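You operate a simulated robot arm through the tools that you are given. There is no shell and no other tool.

You run a simulated robot arm. Do the job below in one go: nothing can be reset, and whatever is moved stays where it is left.

## Task
Ready the outer stand: latch, slider, swing arm, brake and flag.
Fine: latch to HELD; slider to the width on the reel; push the arm fully down and let go; pointer in the green; flag to FULL.

Only the result counts: the job must be done as asked and must still hold three seconds after the hand-in. Knocking over, shifting, dropping, spilling or breaking anything else fails it.

## Robot
A 7-joint arm with a two-finger parallel gripper, fixed in place. Base frame: the origin is at the foot of the arm, x ahead of it, y to its left, z up. Units: cm, rad, N and s.
Its first joint turns from -2.897 to 2.897 rad. Payload 4.4 kg.
The tool frame sits at the grasp point between the pads (the TCP): z along the fingers, y along the line on which they close. The tips reach 2.3 cm beyond it. The gripper opens to 9.4 cm. The fingers are 3.8 cm wide and 1 cm thick; the gripper's body (5.4 by 9.6 cm) begins 3.9 cm behind the TCP.
Orientation is told as [roll, pitch, yaw] about the base's x, y, z axes, in that order, counted from this pose: with the fingers straight down and closing along the base's y, the tool's x points along the base's -x, its y along +y and its z along -z.

## Interface
- The arm moves only by the tool jog_arm. Its arguments are lists of equal length, an entry for each row: "delta_pos": the shift along the tool's x, y, z in units of 25 mm (1.0 is 25 mm), a list of three; "rot": the turn, a rotation vector about the tool's x, y, z in units of 5 degrees (1.0 is 5 degrees), a list of three; "claw": the gripper command, from -1 (shut) to 1 (fully open), values between in proportion. In form: {"delta_pos": [[dx, dy, dz], ...], "rot": [[ax, ay, az], ...], "claw": [claw, ...]}. A call has 1 to 20 rows; each row shifts and turns the commanded pose from where the row before left it, along the tool's axes as they then stand. A call with a number of a shift or a turn outside -1 to 1 is refused whole. Rows are played at 5 a second. More than 5 cm and 0.15 rad between two rows, or a gripper value outside its range, and nothing of the call is played. Where a pose cannot be reached the arm comes as near as it can. A force on the tool above 90 N (or 10 N above the force at the start of the call, whichever is more), or a blocked arm, ends the call early, and 0.2 s more pass. Each finger travels about 7.2 cm/s and halts on what it meets, pressing with about 45 N; the grip force reading is that of the motor and also rises with nothing between the fingers. The clock runs only during rows and for 0.2 s after the last one: add rows that do not move to give the fingers time. It gives the time, the measured TCP pose, the force on the tool (base axes), the opening and the grip force at its end, in the units of the frame above (readings bear some noise), with the torque about the TCP (base axes, N m) and any sound that the robot's microphone picked up.
- Cameras (640 x 400 px; columns grow to the right, rows downward): "scene" is fixed at [39.95, -65.06, 173.96]; the picture's right is [1.00, -0.08, 0.00], its down [-0.03, -0.42, -0.91] and it looks along [0.07, 0.90, -0.42] (base axes); focal length 323 px, centre (320, 200). "wrist" rides on the gripper at [8.6, 1.6, -7.4] in the tool frame; the picture's right is [-0.18, 0.98, 0.00], its down [-0.58, -0.11, -0.81] and it looks along [-0.79, -0.15, 0.59] (tool axes); focal length 243 px, centre (320, 200). There is no depth. A picture from a camera that has moved, and an enlarged one, comes with that camera's place and axes in the base frame and with its lens.
- snapshot(camera): a new picture of that camera. The clock stands still meanwhile.
- close_up(camera, box): a new picture of the part [left, top, right, bottom] of that camera's present view, enlarged. The clock stands still meanwhile.
- sign_off(): hands the job in; it is judged then, once.

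Nothing tells you positions but the pictures and the camera data. Unless the task says otherwise, let go and move clear before handing in.

The tools are called after ">>>" as a command line: name --argument value ..., lists and objects as JSON in quotes. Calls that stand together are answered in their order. jog_arm: Moves the arm, as the interface text tells. Its arguments: {"type":"object","properties":{"delta_pos":{"type":"array","items":{"type":"array","items":{"type":"number"}}},"rot":{"type":"array","items":{"type":"array","items":{"type":"number"}}},"claw":{"type":"array","items":{"type":"number"}}},"required":["delta_pos","rot","claw"]} The other tools are called the same way: snapshot (camera) takes a picture; close_up (camera, box) takes an enlarged picture of a part of a camera's view; sign_off () hands the job in.

At the start:

```text
t: 0.0
eef_pos: [58.49, 49.13, 149.53]
orientation: [-0.002, -0.001, 0.001]
contact_force: [-0.8, 0.2, 0.3]
wrist_torque: [0.01, -0.02, -0.05]
width: 9.41
finger_force: 0.0
```

scene: 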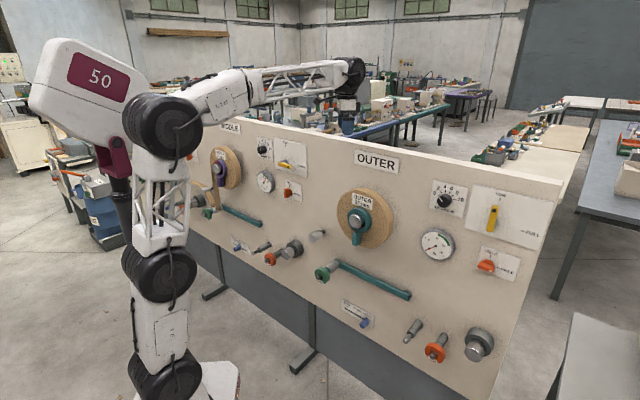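
wrist: 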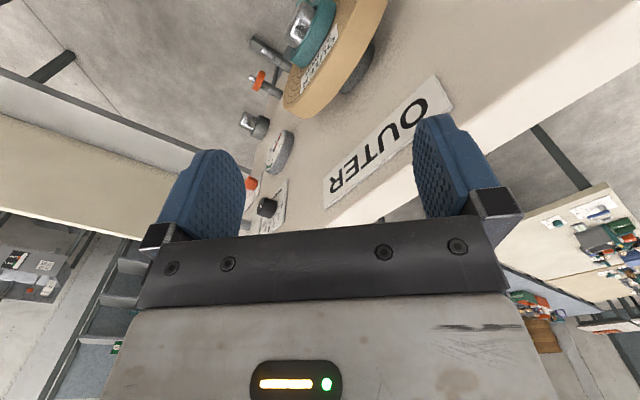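

I see a vertical panel with an OUTER stand on the right, with a reel, gauge, brake dial, flag, latch, a slider and a swing arm. I'll look closer at each part first.

>>> close_up --camera "scene" --box '[300, 140, 420, 215]'

>>> close_up --camera "scene" --box '[320, 185, 400, 250]'

>>> close_up --camera "scene" --box '[410, 170, 550, 290]'

>>> close_up --camera "scene" --box '[300, 250, 420, 335]'

>>> close_up --camera "scene" --box '[390, 300, 510, 375]'

>>> close_up --camera "scene" --box '[190, 120, 340, 280]'

```text
5.33 times, centred on (360, 178) of scene
camera zoom: at [39.95, -65.06, 173.96], right [1.0, -0.08, 0.0], down [-0.03, -0.42, -0.91], along [0.07, 0.9, -0.42], focal length 1724 px, centre (107, 320)
```

zoom: 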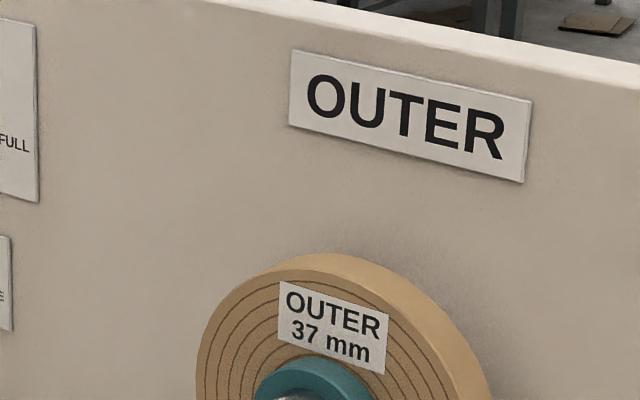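

```text
6.15 times, centred on (360, 218) of scene
camera zoom: at [39.95, -65.06, 173.96], right [1.0, -0.08, 0.0], down [-0.03, -0.42, -0.91], along [0.07, 0.9, -0.42], focal length 1989 px, centre (74, 92)
```

zoom: 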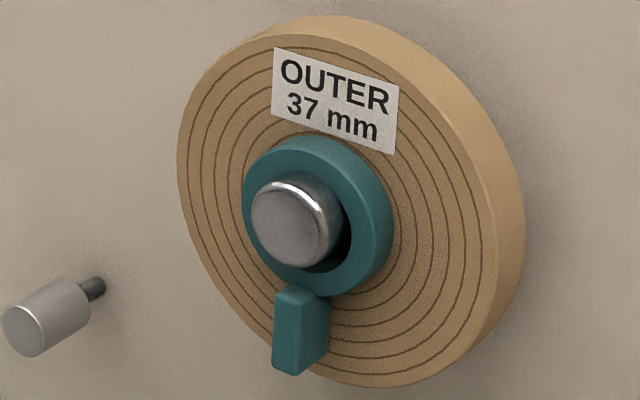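

```text
3.33 times, centred on (480, 230) of scene
camera zoom: at [39.95, -65.06, 173.96], right [1.0, -0.08, 0.0], down [-0.03, -0.42, -0.91], along [0.07, 0.9, -0.42], focal length 1077 px, centre (-213, 100)
```

zoom: 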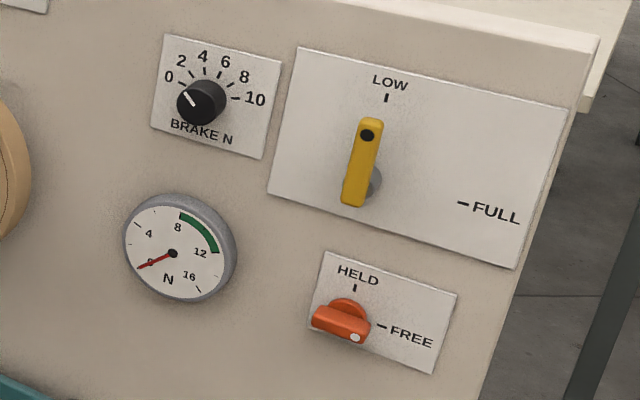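

```text
4.71 times, centred on (360, 292) of scene
camera zoom: at [39.95, -65.06, 173.96], right [1.0, -0.08, 0.0], down [-0.03, -0.42, -0.91], along [0.07, 0.9, -0.42], focal length 1521 px, centre (132, -235)
```

zoom: 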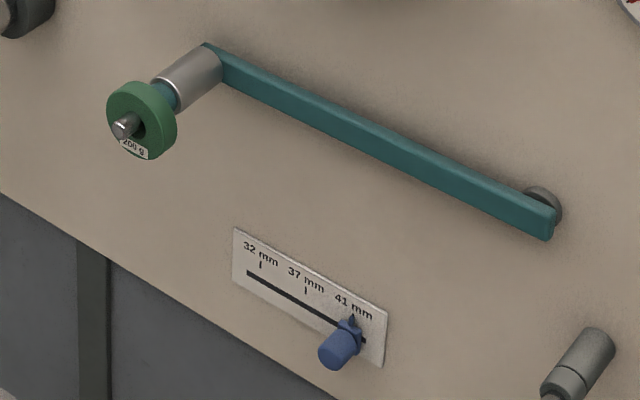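

```text
5.33 times, centred on (450, 338) of scene
camera zoom: at [39.95, -65.06, 173.96], right [1.0, -0.08, 0.0], down [-0.03, -0.42, -0.91], along [0.07, 0.9, -0.42], focal length 1724 px, centre (-373, -533)
```

zoom: 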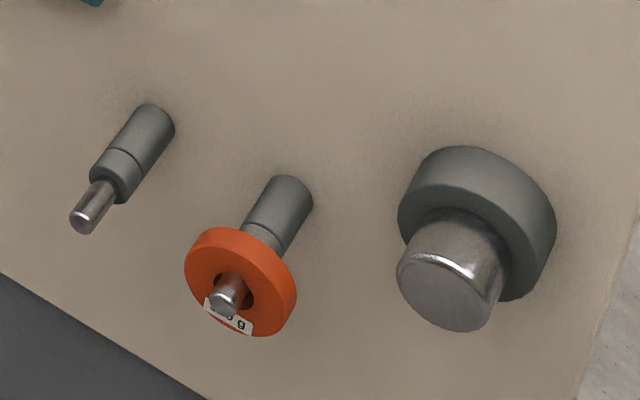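

```text
2.50 times, centred on (265, 200) of scene
camera zoom: at [39.95, -65.06, 173.96], right [1.0, -0.08, 0.0], down [-0.03, -0.42, -0.91], along [0.07, 0.9, -0.42], focal length 808 px, centre (458, 200)
```

zoom: 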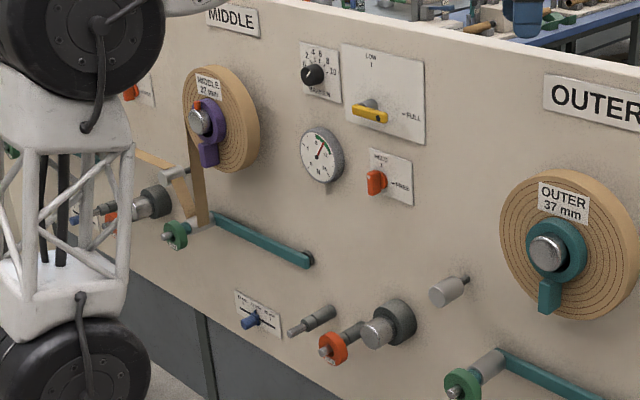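

The panel stands vertically at about 45° to the base (x+y ≈ 123.7 cm). Its facing axis is about (0.71, 0.71, 0), and the panel's "right" is (0.71, -0.71, 0). I'll turn the tool to face the panel first, staying well in front of it.

>>> jog_arm --delta_pos '[[0, 0, 0], [0, 0, 0], [0, 0, 0], [0, 0, 0], [0, 0, 0], [0, 0, 0], [0, 0, 0], [0, 0, 0], [0, 0, 0], [0, 0, 0], [0, 0, 0], [0, 0, 0], [0, 0, 0], [0, 0, 0], [0, 0, 0], [0, 0, 0], [0, 0, 0], [0, 0, 0]]' --rot '[[0, 0, -1], [0, 0, -1], [0, 0, -1], [0, 0, -1], [0, 0, -1], [0, 0, -1], [0, 0, -1], [0, 0, -1], [0, 0, -1], [0, -1, 0], [0, -1, 0], [0, -1, 0], [0, -1, 0], [0, -1, 0], [0, -1, 0], [0, -1, 0], [0, -1, 0], [0, -1, 0]]' --claw '[1, 1, 1, 1, 1, 1, 1, 1, 1, 1, 1, 1, 1, 1, 1, 1, 1, 1]'

```text
t: 3.8
eef_pos: [58.59, 49.03, 149.77]
orientation: [-0.001, -0.787, 0.785]
contact_force: [0.0, 0.0, -0.2]
wrist_torque: [-0.01, 0.0, -0.02]
width: 9.43
finger_force: 0.1
```

The tool is halfway tilted and tracking well. I'll finish the turn so it faces the panel, then back away a little.

>>> jog_arm --delta_pos '[[0, 0, 0], [0, 0, 0], [0, 0, 0], [0, 0, 0], [0, 0, 0], [0, 0, 0], [0, 0, 0], [0, 0, 0], [0, 0, 0], [0, 0, -1], [0, 0, -1], [0, 0, -1], [0, 0, -1], [0, 0, 0]]' --rot '[[0, -1, 0], [0, -1, 0], [0, -1, 0], [0, -1, 0], [0, -1, 0], [0, -1, 0], [0, -1, 0], [0, -1, 0], [0, -1, 0], [0, 0, 0], [0, 0, 0], [0, 0, 0], [0, 0, 0], [0, 0, 0]]' --claw '[1, 1, 1, 1, 1, 1, 1, 1, 1, 1, 1, 1, 1, 1]'

>>> snapshot --camera "scene"

>>> snapshot --camera "wrist"

```text
t: 6.8
eef_pos: [51.4, 42.18, 149.54]
orientation: [0.504, -1.57, 0.281]
contact_force: [0.3, 0.4, 0.7]
wrist_torque: [0.01, 0.0, -0.01]
width: 9.4
finger_force: 0.0
```

```text
taken
```

scene: 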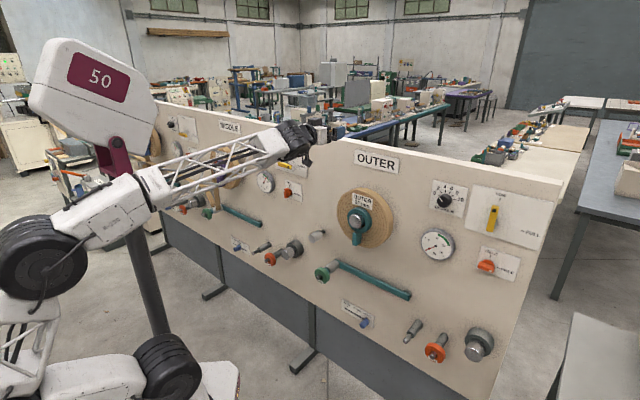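

```text
taken
camera wrist: at [45.04, 38.15, 140.92], right [-0.69, 0.7, 0.18], down [-0.49, -0.65, 0.58], along [0.52, 0.31, 0.79], focal length 243 px, centre (320, 200)
```

wrist: 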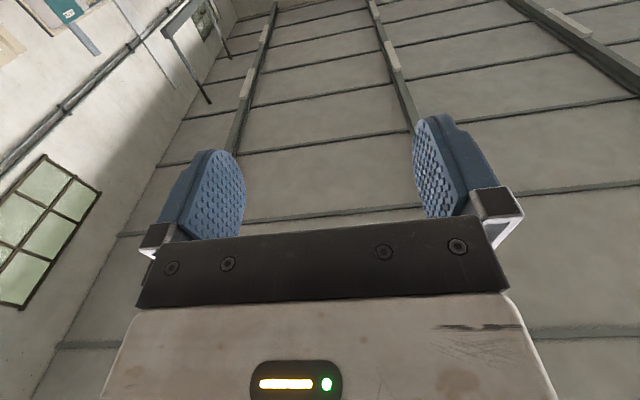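

The tool now faces the panel with the camera below it. Next I'll travel in front of the panel, about 18 cm clear, towards the latch, which I take to be at roughly x≈103, y≈20, z≈108.

>>> jog_arm --delta_pos '[[0.8, -1, 0], [0.8, -1, 0], [0.8, -1, 0], [0.8, -1, 0], [0.8, -1, 0], [0.8, -1, 0], [0.8, -1, 0], [0.8, -1, 0], [0.8, -1, 0], [0.8, -1, 0], [0.8, -1, 0], [0.8, -1, 0], [0.8, -1, 0], [0.8, -1, 0], [0.8, -1, 0]]' --rot '[[0, 0, 0], [0, 0, 0], [0, 0, 0], [0, 0, 0], [0, 0, 0], [0, 0, 0], [0, 0, 0], [0, 0, 0], [0, 0, 0], [0, 0, 0], [0, 0, 0], [0, 0, 0], [0, 0, 0], [0, 0, 0], [0, 0, 0]]' --claw '[1, 1, 1, 1, 1, 1, 1, 1, 1, 1, 1, 1, 1, 1, 1]'

>>> snapshot --camera "scene"

>>> snapshot --camera "wrist"

```text
t: 10.0
eef_pos: [78.07, 15.45, 119.57]
orientation: [-2.598, -1.57, -2.9]
contact_force: [-0.2, -0.7, -0.3]
wrist_torque: [-0.04, 0.02, 0.01]
width: 9.41
finger_force: 0.1
```

```text
taken
```

scene: 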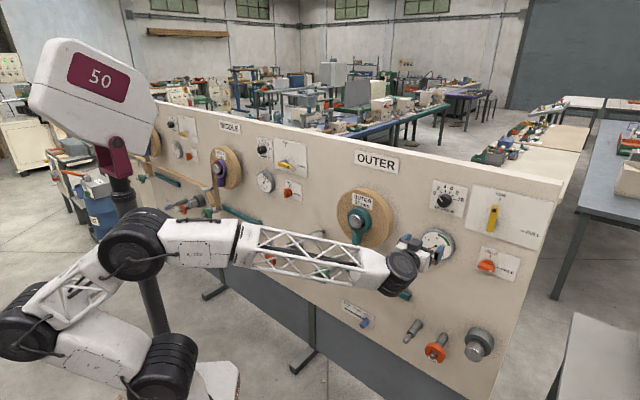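

```text
taken
camera wrist: at [71.72, 11.45, 110.93], right [-0.7, 0.69, 0.18], down [-0.49, -0.65, 0.58], along [0.52, 0.31, 0.79], focal length 243 px, centre (320, 200)
```

wrist: 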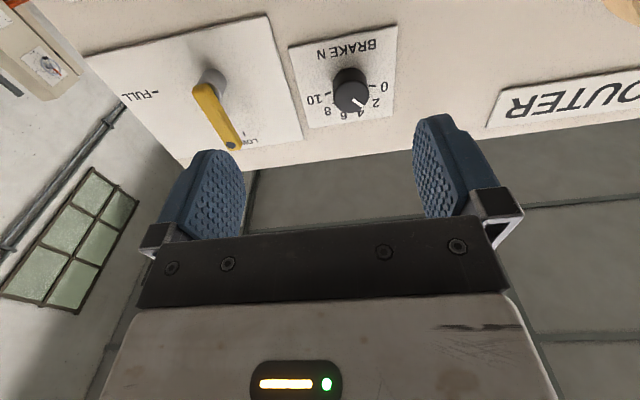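

I can see the brake dial and the flag lever from below. I'll zoom in on both to pin down their positions.

>>> close_up --camera "wrist" --box '[270, 20, 430, 140]'

>>> close_up --camera "wrist" --box '[80, 0, 300, 170]'

>>> close_up --camera "scene" --box '[380, 170, 520, 290]'

```text
3.33 times, centred on (350, 80) of wrist
camera zoom: at [71.72, 11.45, 110.93], right [-0.7, 0.69, 0.18], down [-0.49, -0.65, 0.58], along [0.52, 0.31, 0.79], focal length 809 px, centre (220, 600)
```

zoom: 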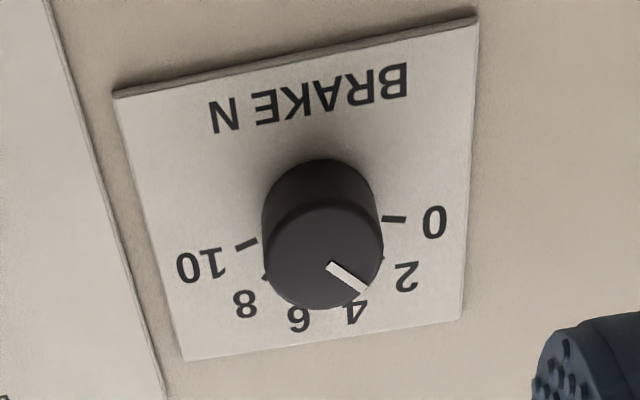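

```text
2.35 times, centred on (190, 85) of wrist
camera zoom: at [71.72, 11.45, 110.93], right [-0.7, 0.69, 0.18], down [-0.49, -0.65, 0.58], along [0.52, 0.31, 0.79], focal length 571 px, centre (626, 471)
```

zoom: 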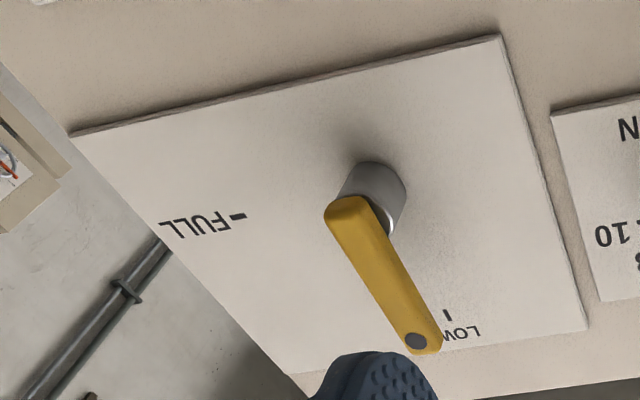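

```text
3.33 times, centred on (450, 230) of scene
camera zoom: at [39.95, -65.06, 173.96], right [1.0, -0.08, 0.0], down [-0.03, -0.42, -0.91], along [0.07, 0.9, -0.42], focal length 1077 px, centre (-113, 100)
```

zoom: 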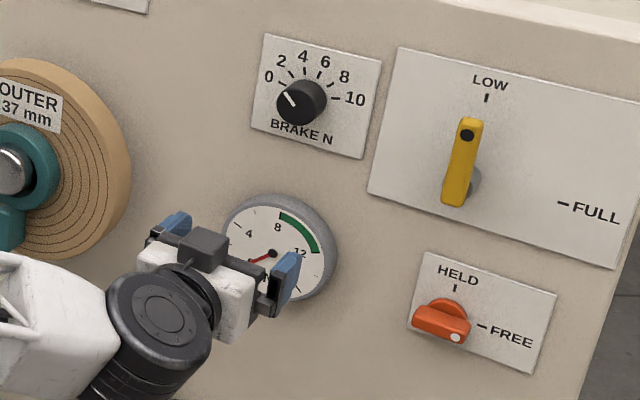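

The brake knob is at about s=41.8, z=127, where s runs along the panel to the right. The flag pivot is near s=58, z=123.4 and the latch pivot near s=59.4, z=108. I'll go in front of the latch and turn the tool 90° so the fingers close vertically across its bar.

>>> jog_arm --delta_pos '[[0.78, -1, 0], [0.78, -1, 0], [0.78, -1, 0], [0.78, -1, 0], [0.78, -1, 0], [0.78, -1, 0]]' --rot '[[0, 0, 0], [0, 0, 0], [0, 0, 0], [0, 0, 0], [0, 0, 0], [0, 0, 0]]' --claw '[1, 1, 1, 1, 1, 1]'

>>> jog_arm --delta_pos '[[0, 0, 0], [0, 0, 0], [0, 0, 0], [0, 0, 0], [0, 0, 0], [0, 0, 0], [0, 0, 0], [0, 0, 0], [0, 0, 0], [0, 0, 0], [0, 0, 0], [0, 0, 0], [0, 0, 0], [0, 0, 0], [0, 0, 0], [0, 0, 0], [0, 0, 0], [0, 0, 0], [0, 0, 0]]' --rot '[[0, 0, 1], [0, 0, 1], [0, 0, 1], [0, 0, 1], [0, 0, 1], [0, 0, 1], [0, 0, 1], [0, 0, 1], [0, 0, 1], [0, 0, 1], [0, 0, 1], [0, 0, 1], [0, 0, 1], [0, 0, 1], [0, 0, 1], [0, 0, 1], [0, 0, 1], [0, 0, 1], [0, 0, 0]]' --claw '[1, 1, 1, 1, 1, 1, 1, 1, 1, 1, 1, 1, 1, 1, 1, 1, 1, 1, 1]'

>>> snapshot --camera "wrist"

>>> snapshot --camera "scene"

```text
t: 11.4
eef_pos: [88.6, 4.86, 107.94]
orientation: [-2.379, -1.568, -3.121]
contact_force: [0.8, 0.3, 1.0]
wrist_torque: [-0.03, 0.03, 0.01]
width: 9.41
finger_force: 0.0
```

```text
t: 15.4
eef_pos: [88.52, 4.93, 107.8]
orientation: [1.57, 0.001, -0.785]
contact_force: [0.1, 0.6, 0.1]
wrist_torque: [0.03, 0.01, 0.0]
width: 9.39
finger_force: 0.1
```

```text
taken
camera wrist: at [77.25, 5.96, 109.46], right [0.13, -0.13, 0.98], down [-0.16, -0.98, -0.11], along [0.98, -0.14, -0.15], focal length 243 px, centre (320, 200)
```

wrist: 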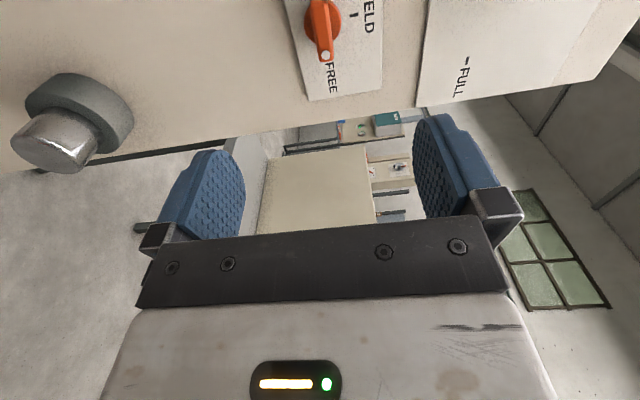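

```text
taken
```

scene: 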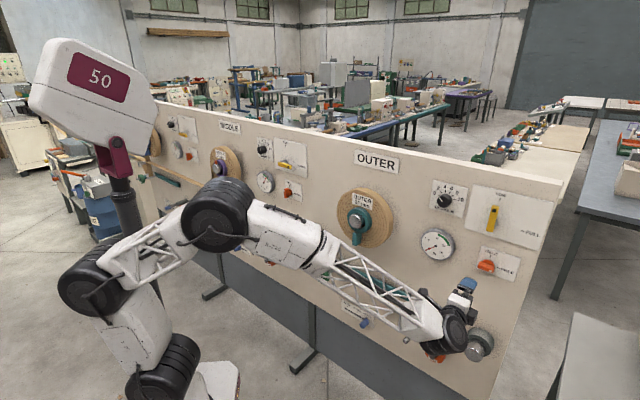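

The tool is in front of the latch with its fingers set vertically. I'll zoom in on the latch to measure its protrusion and centre.

>>> close_up --camera "wrist" --box '[260, 0, 420, 110]'

>>> close_up --camera "wrist" --box '[0, 50, 160, 180]'

>>> close_up --camera "scene" --box '[460, 240, 530, 290]'

```text
3.64 times, centred on (340, 55) of wrist
camera zoom: at [77.25, 5.96, 109.46], right [0.13, -0.13, 0.98], down [-0.16, -0.98, -0.11], along [0.98, -0.14, -0.15], focal length 882 px, centre (247, 727)
```

zoom: 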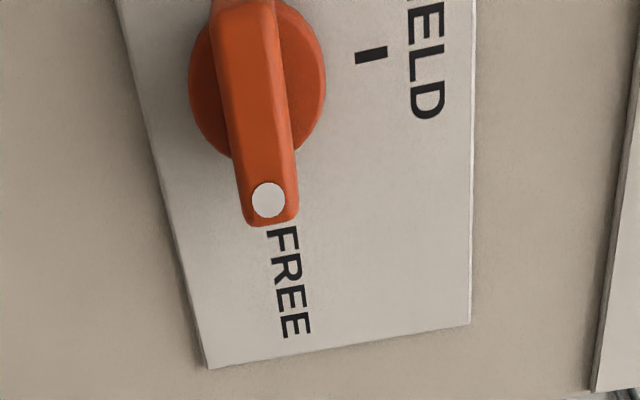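

```text
3.08 times, centred on (80, 115) of wrist
camera zoom: at [77.25, 5.96, 109.46], right [0.13, -0.13, 0.98], down [-0.16, -0.98, -0.11], along [0.98, -0.14, -0.15], focal length 746 px, centre (1058, 462)
```

zoom: 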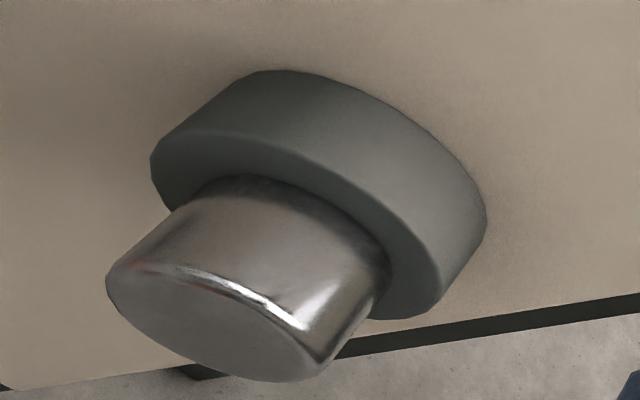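

```text
8.00 times, centred on (495, 265) of scene
camera zoom: at [39.95, -65.06, 173.96], right [1.0, -0.08, 0.0], down [-0.03, -0.42, -0.91], along [0.07, 0.9, -0.42], focal length 2585 px, centre (-1080, -320)
```

zoom: 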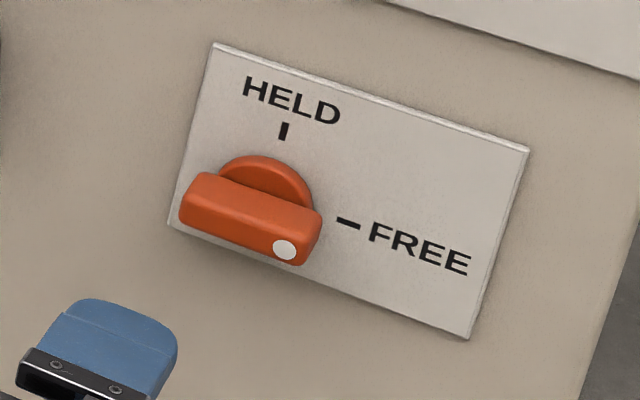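

The latch bar is centred at about s=59.4, z=108, about 1.4 cm thick and 5 cm long, with its front face about 3.6 cm off the plate. I'll move in with the gripper open and stop short to check.

>>> jog_arm --delta_pos '[[-0.12, 0.05, 0.5], [0, 0, 1], [0, 0, 1], [0, 0, 1], [0, 0, 1], [0, 0, 1], [0, 0, 0]]' --rot '[[0, 0, 0], [0, 0, 0], [0, 0, 0], [0, 0, 0], [0, 0, 0], [0, 0, 0], [0, 0, 0]]' --claw '[0.5, 0.2, 0, 0, 0, 0, 0]'

>>> snapshot --camera "wrist"

>>> close_up --camera "scene" --box '[430, 220, 550, 300]'

```text
t: 17.0
eef_pos: [98.53, 14.43, 107.95]
orientation: [1.571, -0.002, -0.786]
contact_force: [0.3, 0.5, -0.4]
wrist_torque: [-0.01, 0.0, 0.03]
width: 4.69
finger_force: 0.0
```

```text
taken
camera wrist: at [87.19, 15.44, 109.62], right [0.13, -0.13, 0.98], down [-0.16, -0.98, -0.11], along [0.98, -0.14, -0.15], focal length 243 px, centre (320, 200)
```

wrist: 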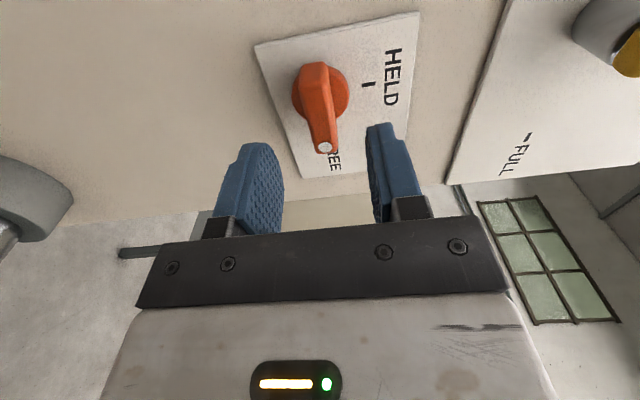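

```text
5.00 times, centred on (490, 260) of scene
camera zoom: at [39.95, -65.06, 173.96], right [1.0, -0.08, 0.0], down [-0.03, -0.42, -0.91], along [0.07, 0.9, -0.42], focal length 1616 px, centre (-530, -100)
```

zoom: 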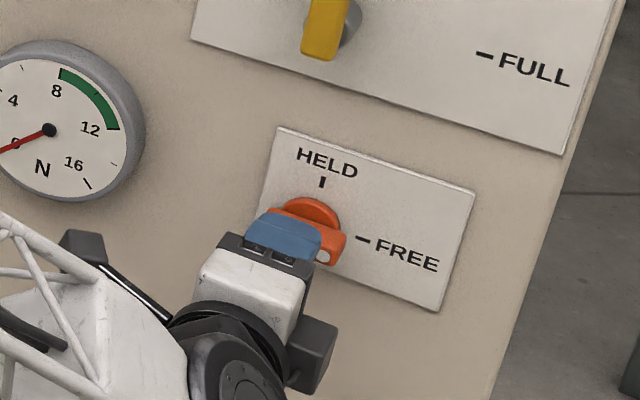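

The fingers straddle the bar correctly. I'll advance about 3.7 cm in smaller steps, then close on the bar.

>>> jog_arm --delta_pos '[[0, 0, 0.5], [0, 0, 0.5], [0, 0, 0.25], [0, 0, 0.2], [0, 0, 0]]' --rot '[[0, 0, 0], [0, 0, 0], [0, 0, 0], [0, 0, 0], [0, 0, 0]]' --claw '[0, 0, 0, 0, 0]'

>>> snapshot --camera "wrist"

```text
t: 18.2
eef_pos: [101.02, 16.99, 107.87]
orientation: [1.572, -0.001, -0.785]
contact_force: [-0.3, 0.0, -0.6]
wrist_torque: [-0.04, 0.04, 0.01]
width: 4.71
finger_force: 0.0
```

```text
taken
camera wrist: at [89.71, 18.06, 109.6], right [0.13, -0.13, 0.98], down [-0.16, -0.98, -0.11], along [0.98, -0.14, -0.15], focal length 243 px, centre (320, 200)
```

wrist: 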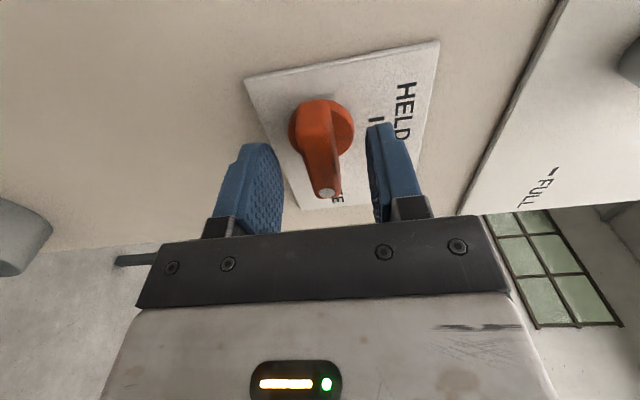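

The fingertips now overlap the bar by about 1.4 cm with no contact force. I'll close on it.

>>> jog_arm --delta_pos '[[0, 0, 0.08], [0, 0, 0], [0, 0, 0], [0, 0, 0]]' --rot '[[0, 0, 0], [0, 0, 0], [0, 0, 0], [0, 0, 0]]' --claw '[-0.4, -0.8, -1, -1]'

>>> snapshot --camera "wrist"

```text
t: 19.2
eef_pos: [101.22, 17.29, 107.99]
orientation: [1.571, 0.001, -0.786]
contact_force: [-4.0, -3.5, 5.4]
wrist_torque: [0.01, 0.01, -0.19]
width: 1.6
finger_force: 44.6
```

```text
taken
camera wrist: at [89.86, 18.2, 109.63], right [0.13, -0.13, 0.98], down [-0.16, -0.98, -0.11], along [0.98, -0.14, -0.15], focal length 243 px, centre (320, 200)
```

wrist: 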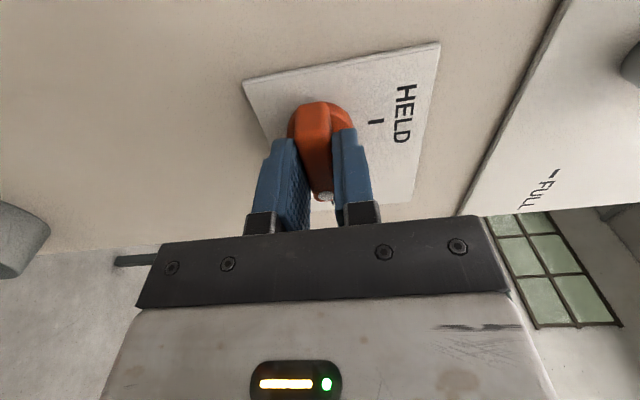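

The bar is held, with a grip width of 1.6 cm. I'll turn it counter-clockwise, seen from the front, and watch the forces.

>>> jog_arm --delta_pos '[[0, 0, 0], [0, 0, 0], [0, 0, 0], [0, 0, 0]]' --rot '[[0, 0, -1], [0, 0, -1], [0, 0, -1], [0, 0, -1]]' --claw '[-1, -1, -1, -1]'

>>> snapshot --camera "wrist"

```text
t: 20.2
eef_pos: [101.12, 17.24, 107.87]
orientation: [1.571, -0.35, -0.787]
contact_force: [18.3, 6.8, 2.5]
wrist_torque: [0.01, 0.0, 0.24]
width: 1.58
finger_force: 44.8
```

```text
taken
camera wrist: at [89.84, 18.22, 106.53], right [-0.12, 0.12, 0.99], down [-0.16, -0.98, 0.1], along [0.98, -0.14, 0.13], focal length 243 px, centre (320, 200)
```

wrist: 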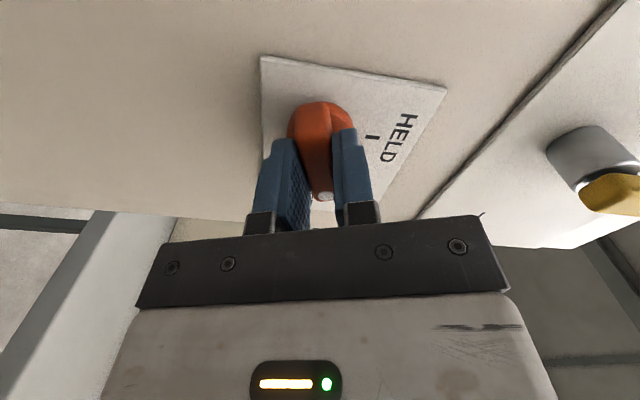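

The bar turns freely with the gripper. I'll continue through the remaining 70°.

>>> jog_arm --delta_pos '[[0, 0, 0], [0, 0, 0], [0, 0, 0], [0, 0, 0], [0, 0, 0], [0, 0, 0], [0, 0, 0], [0, 0, 0], [0, 0, 0], [0, 0, 0]]' --rot '[[0, 0, -1], [0, 0, -1], [0, 0, -1], [0, 0, -1], [0, 0, -1], [0, 0, -1], [0, 0, -1], [0, 0, -1], [0, 0, -1], [0, 0, -1]]' --claw '[-1, -1, -1, -1, -1, -1, -1, -1, -1, -1]'

>>> snapshot --camera "wrist"

>>> close_up --camera "scene" --box '[430, 220, 550, 300]'

```text
t: 22.4
eef_pos: [101.31, 17.2, 107.84]
orientation: [1.569, -1.224, -0.785]
contact_force: [17.4, 4.1, -0.9]
wrist_torque: [0.61, -0.62, -0.4]
width: 1.61
finger_force: 45.0
```

```text
taken
camera wrist: at [92.86, 15.19, 100.33], right [-0.61, 0.61, 0.51], down [-0.36, -0.78, 0.51], along [0.71, 0.13, 0.69], focal length 243 px, centre (320, 200)
```

wrist: 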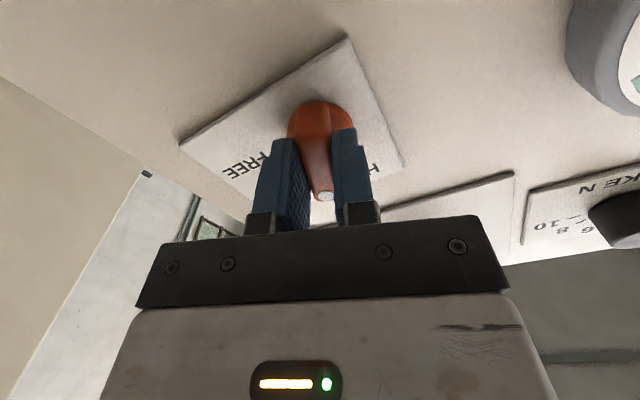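

```text
5.00 times, centred on (490, 260) of scene
camera zoom: at [39.95, -65.06, 173.96], right [1.0, -0.08, 0.0], down [-0.03, -0.42, -0.91], along [0.07, 0.9, -0.42], focal length 1616 px, centre (-530, -100)
```

zoom: 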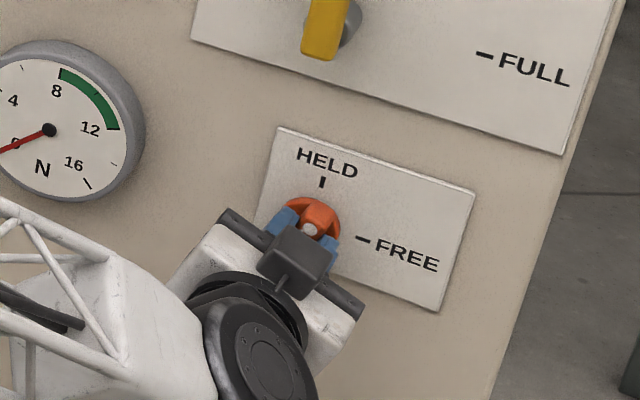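

It has turned 70° so far. I'll do the last 20°.

>>> jog_arm --delta_pos '[[0, 0, 0], [0, 0, 0], [0, 0, 0], [0, 0, 0], [0, 0, 0]]' --rot '[[0, 0, -1], [0, 0, -1], [0, 0, -1], [0, 0, -1], [0, 0, 0]]' --claw '[-1, -1, -1, -1, -1]'

>>> close_up --camera "scene" --box '[400, 210, 550, 310]'

>>> snapshot --camera "wrist"

```text
t: 23.6
eef_pos: [101.27, 17.13, 107.82]
orientation: [-0.644, -1.571, 1.429]
contact_force: [60.7, -12.5, -7.5]
wrist_torque: [-0.07, 0.19, -0.43]
width: 1.6
finger_force: 44.6
```

```text
4.00 times, centred on (475, 260) of scene
camera zoom: at [39.95, -65.06, 173.96], right [1.0, -0.08, 0.0], down [-0.03, -0.42, -0.91], along [0.07, 0.9, -0.42], focal length 1293 px, centre (-300, -40)
```

zoom: 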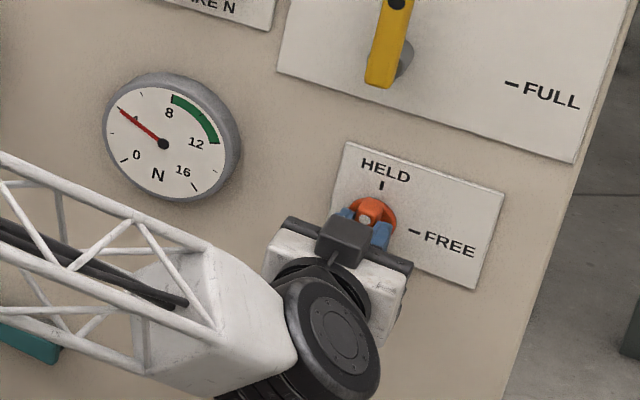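

```text
taken
camera wrist: at [94.89, 13.14, 99.26], right [-0.69, 0.7, 0.18], down [-0.49, -0.65, 0.58], along [0.52, 0.31, 0.79], focal length 243 px, centre (320, 200)
```

wrist: 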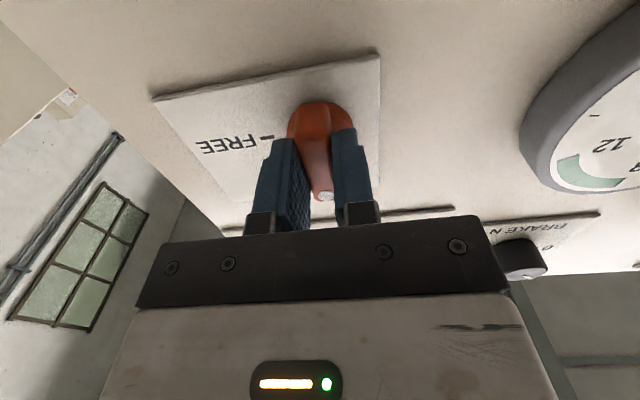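

The gauge has risen to about 5 N, so HELD engages. There's a side load from a small pivot offset, so I'll relax it, open the fingers and back straight out.

>>> jog_arm --delta_pos '[[0, -0.08, 0], [0, 0, 0], [0, 0, 0], [0, 0, 0]]' --rot '[[0, 0, 0], [0, 0, 0], [0, 0, 0], [0, 0, 0]]' --claw '[-1, -0.3, 0, 0]'

>>> jog_arm --delta_pos '[[0, 0, -0.5], [0, 0, -1], [0, 0, -1], [0, 0, -1], [0, 0, -1], [0, 0, -1]]' --rot '[[0, 0, 0], [0, 0, 0], [0, 0, 0], [0, 0, 0], [0, 0, 0], [0, 0, 0]]' --claw '[0, 0, 0, 0, 0, 0]'

>>> close_up --camera "scene" --box '[400, 170, 550, 300]'

>>> snapshot --camera "wrist"

```text
t: 24.6
eef_pos: [101.35, 17.04, 107.75]
orientation: [-1.414, -1.572, 2.197]
contact_force: [0.5, -1.1, 0.9]
wrist_torque: [-0.04, 0.0, 0.03]
width: 4.72
finger_force: 0.0
```

```text
t: 26.0
eef_pos: [91.54, 7.28, 108.0]
orientation: [1.26, -1.571, -0.475]
contact_force: [0.4, 0.0, 0.7]
wrist_torque: [0.02, -0.02, -0.01]
width: 4.71
finger_force: 0.0
```

```text
3.08 times, centred on (475, 235) of scene
camera zoom: at [39.95, -65.06, 173.96], right [1.0, -0.08, 0.0], down [-0.03, -0.42, -0.91], along [0.07, 0.9, -0.42], focal length 994 px, centre (-157, 92)
```

zoom: 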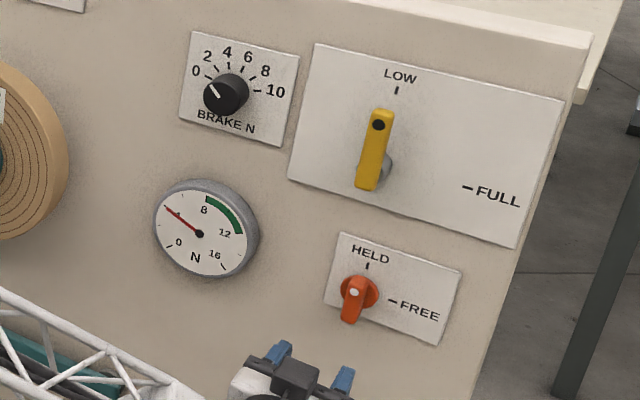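

```text
taken
camera wrist: at [85.23, 3.27, 99.3], right [-0.69, 0.7, 0.18], down [-0.49, -0.65, 0.58], along [0.52, 0.31, 0.79], focal length 243 px, centre (320, 200)
```

wrist: 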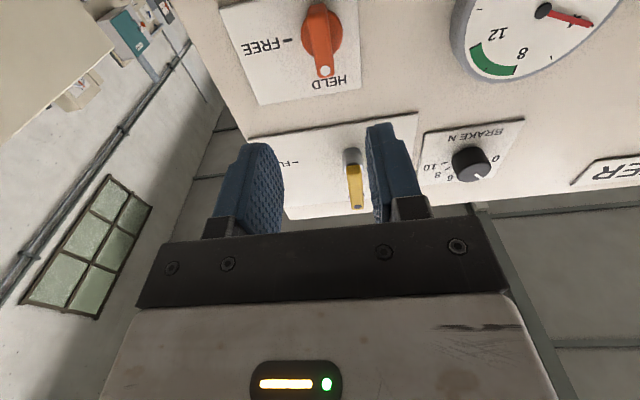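

The latch now points up towards HELD. I'll check its exact alignment, and look at the slider and the swing arm.

>>> close_up --camera "scene" --box '[465, 240, 525, 290]'

>>> close_up --camera "wrist" --box '[210, 0, 370, 110]'

>>> snapshot --camera "scene"

```text
8.00 times, centred on (495, 265) of scene
camera zoom: at [39.95, -65.06, 173.96], right [1.0, -0.08, 0.0], down [-0.03, -0.42, -0.91], along [0.07, 0.9, -0.42], focal length 2585 px, centre (-1080, -320)
```

zoom: 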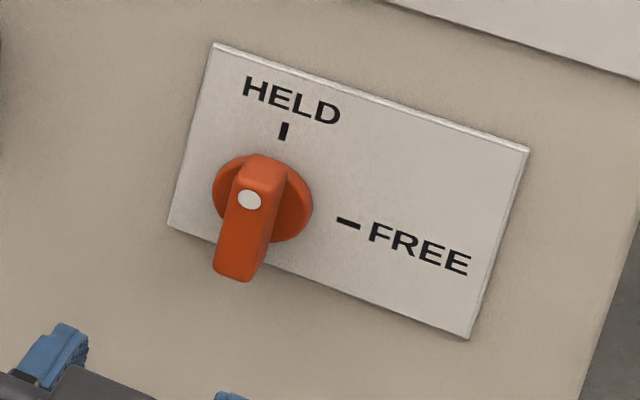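

```text
3.64 times, centred on (290, 55) of wrist
camera zoom: at [85.23, 3.27, 99.3], right [-0.69, 0.7, 0.18], down [-0.49, -0.65, 0.58], along [0.52, 0.31, 0.79], focal length 882 px, centre (429, 727)
```

zoom: 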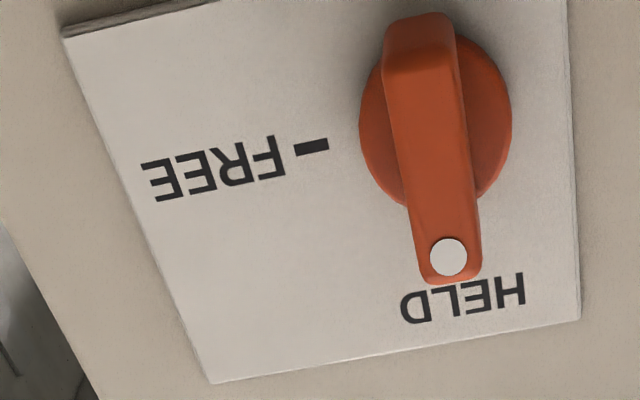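

```text
taken
```

scene: 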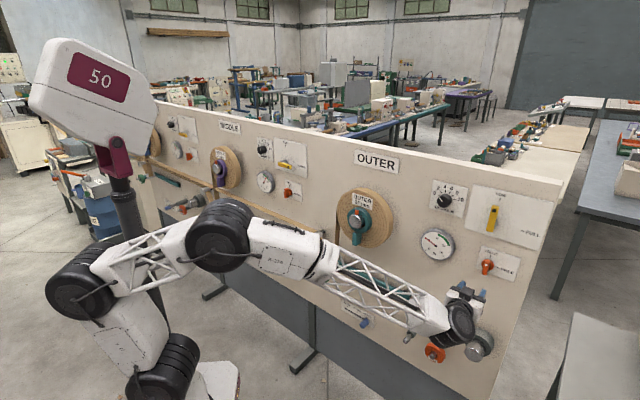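

The latch dot sits directly above its pivot, so HELD is set. Something beige beyond the forearm looks new, so I'll zoom in on it.

>>> close_up --camera "scene" --box '[180, 170, 400, 300]'

>>> close_up --camera "scene" --box '[130, 90, 290, 220]'

```text
2.91 times, centred on (290, 235) of scene
camera zoom: at [39.95, -65.06, 173.96], right [1.0, -0.08, 0.0], down [-0.03, -0.42, -0.91], along [0.07, 0.9, -0.42], focal length 940 px, centre (407, 98)
```

zoom: 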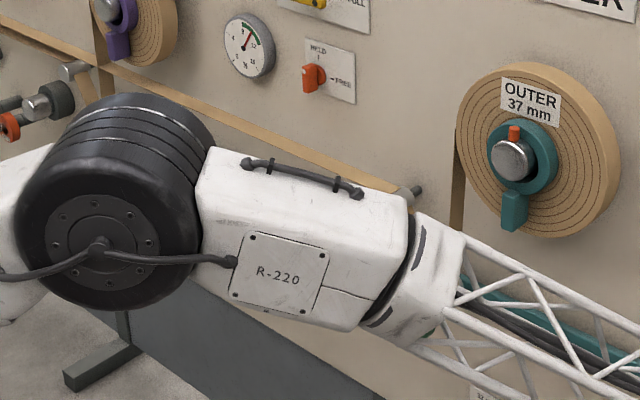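

```text
3.08 times, centred on (210, 155) of scene
camera zoom: at [39.95, -65.06, 173.96], right [1.0, -0.08, 0.0], down [-0.03, -0.42, -0.91], along [0.07, 0.9, -0.42], focal length 994 px, centre (658, 338)
```

zoom: 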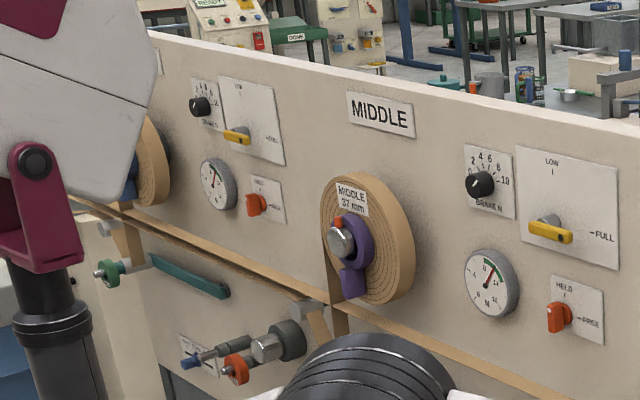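

Setting HELD tensioned the strip from the OUTER reel and popped a red pin, so the gauge is live. Next is the slider, whose knob I take to be at s≈14.4, z≈52.3, sticking out about 3.5 cm. I'll back off and travel down in front of the panel.

>>> jog_arm --delta_pos '[[0, 0, -1], [0, 0, -1], [1, 0.8, 0], [1, 0.8, 0], [1, 0.8, 0], [1, 0.8, 0], [1, 0.8, 0], [1, 0.8, 0], [1, 0.8, 0], [1, 0.8, 0], [1, 0.8, 0], [1, 0.8, 0], [1, 0.8, 0]]' --rot '[[0, 0, 0], [0, 0, 0], [0, 0, 0], [0, 0, 0], [0, 0, 0], [0, 0, 0], [0, 0, 0], [0, 0, 0], [0, 0, 0], [0, 0, 0], [0, 0, 0], [0, 0, 0], [0, 0, 0]]' --claw '[0, 0, 0, 0, 0, 0, 0, 0, 0, 0, 0, 0, 0]'

>>> snapshot --camera "scene"

>>> snapshot --camera "wrist"

```text
t: 28.8
eef_pos: [72.52, 19.34, 80.55]
orientation: [-1.936, -1.571, 2.72]
contact_force: [0.5, -0.1, 0.3]
wrist_torque: [-0.02, 0.01, 0.01]
width: 4.7
finger_force: 0.0
```

```text
taken
```

scene: 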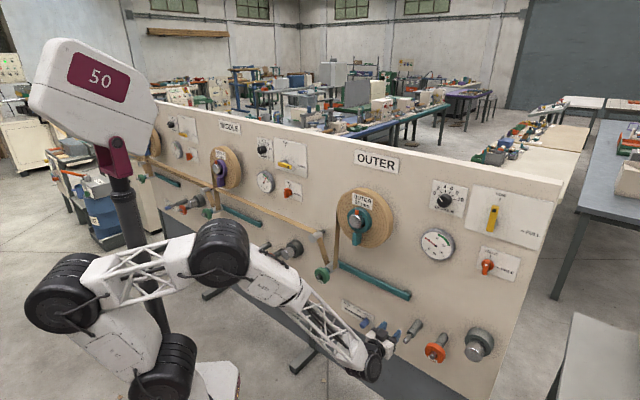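

```text
taken
camera wrist: at [66.27, 15.34, 71.81], right [-0.69, 0.7, 0.18], down [-0.49, -0.65, 0.58], along [0.52, 0.31, 0.79], focal length 243 px, centre (320, 200)
```

wrist: 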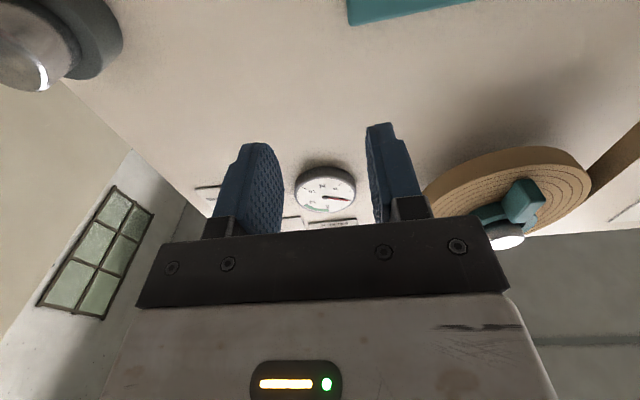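

The OUTER swing arm and strip are now visible. I'll take a close look at them before continuing down.

>>> close_up --camera "scene" --box '[300, 210, 420, 310]'

>>> close_up --camera "scene" --box '[330, 290, 410, 350]'

>>> close_up --camera "scene" --box '[180, 170, 340, 290]'

```text
4.00 times, centred on (360, 260) of scene
camera zoom: at [39.95, -65.06, 173.96], right [1.0, -0.08, 0.0], down [-0.03, -0.42, -0.91], along [0.07, 0.9, -0.42], focal length 1293 px, centre (160, -40)
```

zoom: 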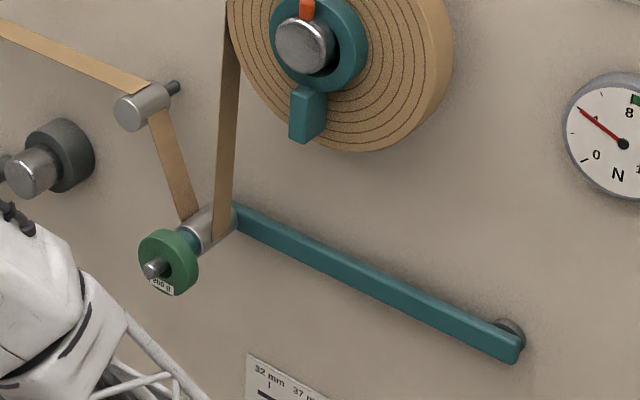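

```text
6.67 times, centred on (370, 320) of scene
camera zoom: at [39.95, -65.06, 173.96], right [1.0, -0.08, 0.0], down [-0.03, -0.42, -0.91], along [0.07, 0.9, -0.42], focal length 2154 px, centre (-13, -600)
```

zoom: 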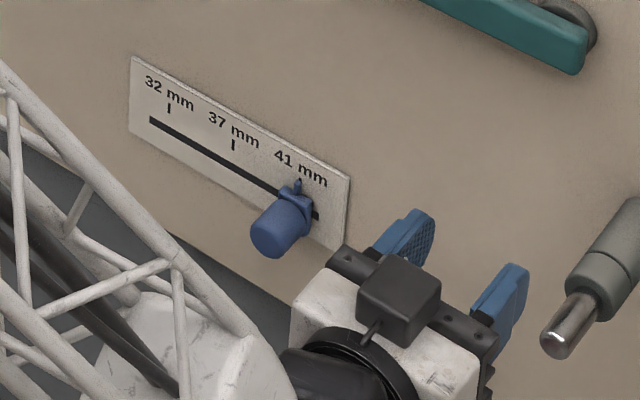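

```text
3.33 times, centred on (260, 230) of scene
camera zoom: at [39.95, -65.06, 173.96], right [1.0, -0.08, 0.0], down [-0.03, -0.42, -0.91], along [0.07, 0.9, -0.42], focal length 1077 px, centre (520, 100)
```

zoom: 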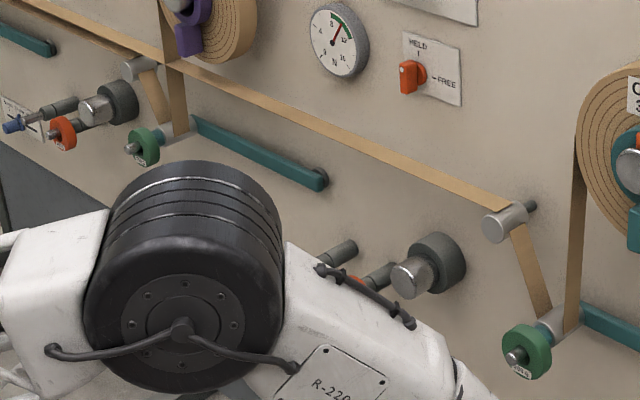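

The slider knob is about 3.3 cm wide, with its pointer on 41. I'll go down in front of it with the fingers straddling it horizontally.

>>> jog_arm --delta_pos '[[0.942, 0.773, 0], [0.942, 0.773, 0], [0.942, 0.773, 0], [0.942, 0.773, 0], [0.942, 0.773, 0], [0.942, 0.773, 0], [0.942, 0.773, 0], [0.942, 0.773, 0], [0.942, 0.773, 0], [0.942, 0.773, 0], [0.942, 0.773, 0], [0.942, 0.773, 0], [0, 0, 0]]' --rot '[[0, 0, 0], [0, 0, 0], [0, 0, 0], [0, 0, 0], [0, 0, 0], [0, 0, 0], [0, 0, 0], [0, 0, 0], [0, 0, 0], [0, 0, 0], [0, 0, 0], [0, 0, 0], [0, 0, 0]]' --claw '[0.5, 0.5, 0.5, 0.5, 0.5, 0.5, 0.5, 0.5, 0.5, 0.5, 0.5, 0.5, 0.5]'

>>> snapshot --camera "scene"

>>> snapshot --camera "wrist"

```text
t: 31.6
eef_pos: [62.25, 34.26, 56.39]
orientation: [1.479, -1.519, -0.68]
contact_force: [-0.4, 0.1, -1.1]
wrist_torque: [-0.01, -0.01, -0.01]
width: 7.05
finger_force: 0.0
out of reach, approached as far as the arm can: row 8, 9, 10, 11, 12
```

```text
taken
```

scene: 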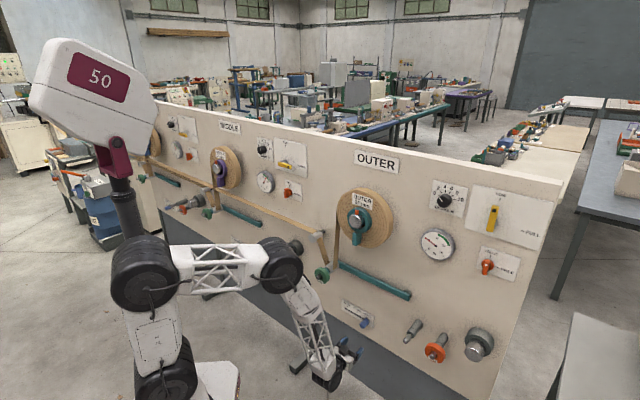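

```text
taken
camera wrist: at [55.6, 30.4, 47.88], right [-0.7, 0.68, 0.23], down [-0.46, -0.67, 0.58], along [0.55, 0.3, 0.78], focal length 243 px, centre (320, 200)
```

wrist: 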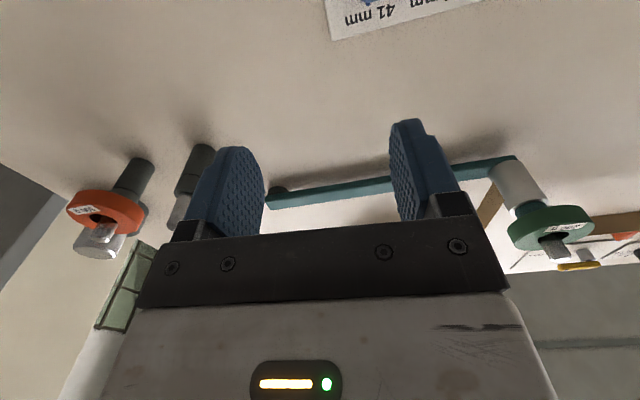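

The arm can't point horizontally this low, so it stopped short. I'll tilt the tool 45° downward instead, so the fingers come at the slider from above.

>>> jog_arm --delta_pos '[[0, 0, 0], [0, 0, 0], [0, 0, 0], [0, 0, 0], [0, 0, 0], [0, 0, 0], [0, 0, 0], [0, 0, 0], [0, 0, 0], [0, 0, 0]]' --rot '[[0, 1, 0], [0, 1, 0], [0, 1, 0], [0, 1, 0], [0, 1, 0], [0, 1, 0], [0, 1, 0], [0, 1, 0], [0, 1, 0], [0, 0, 0]]' --claw '[0.5, 0.5, 0.5, 0.5, 0.5, 0.5, 0.5, 0.5, 0.5, 0.5]'

>>> snapshot --camera "scene"

>>> snapshot --camera "wrist"

```text
t: 33.8
eef_pos: [62.33, 34.37, 56.25]
orientation: [0.071, -0.778, 0.749]
contact_force: [0.3, 0.0, 0.8]
wrist_torque: [0.0, 0.0, -0.01]
width: 7.06
finger_force: 0.1
```

```text
taken
```

scene: 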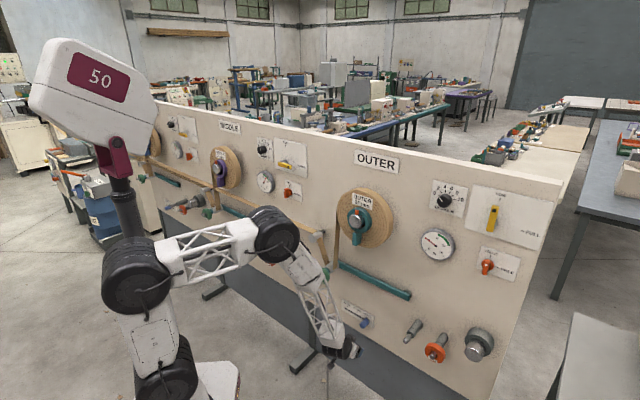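

```text
taken
camera wrist: at [53.2, 27.43, 55.56], right [-0.61, 0.77, 0.18], down [0.01, -0.22, 0.98], along [0.79, 0.59, 0.13], focal length 243 px, centre (320, 200)
```

wrist: 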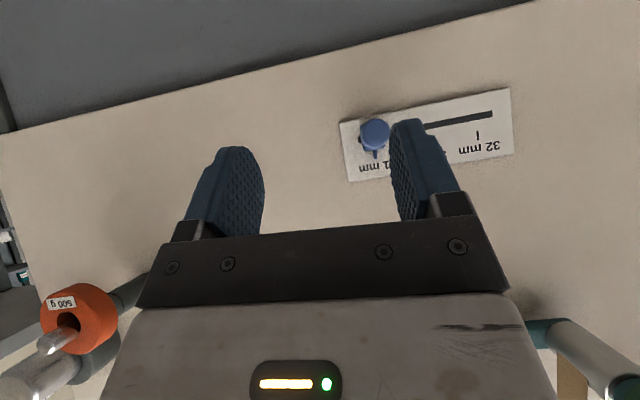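

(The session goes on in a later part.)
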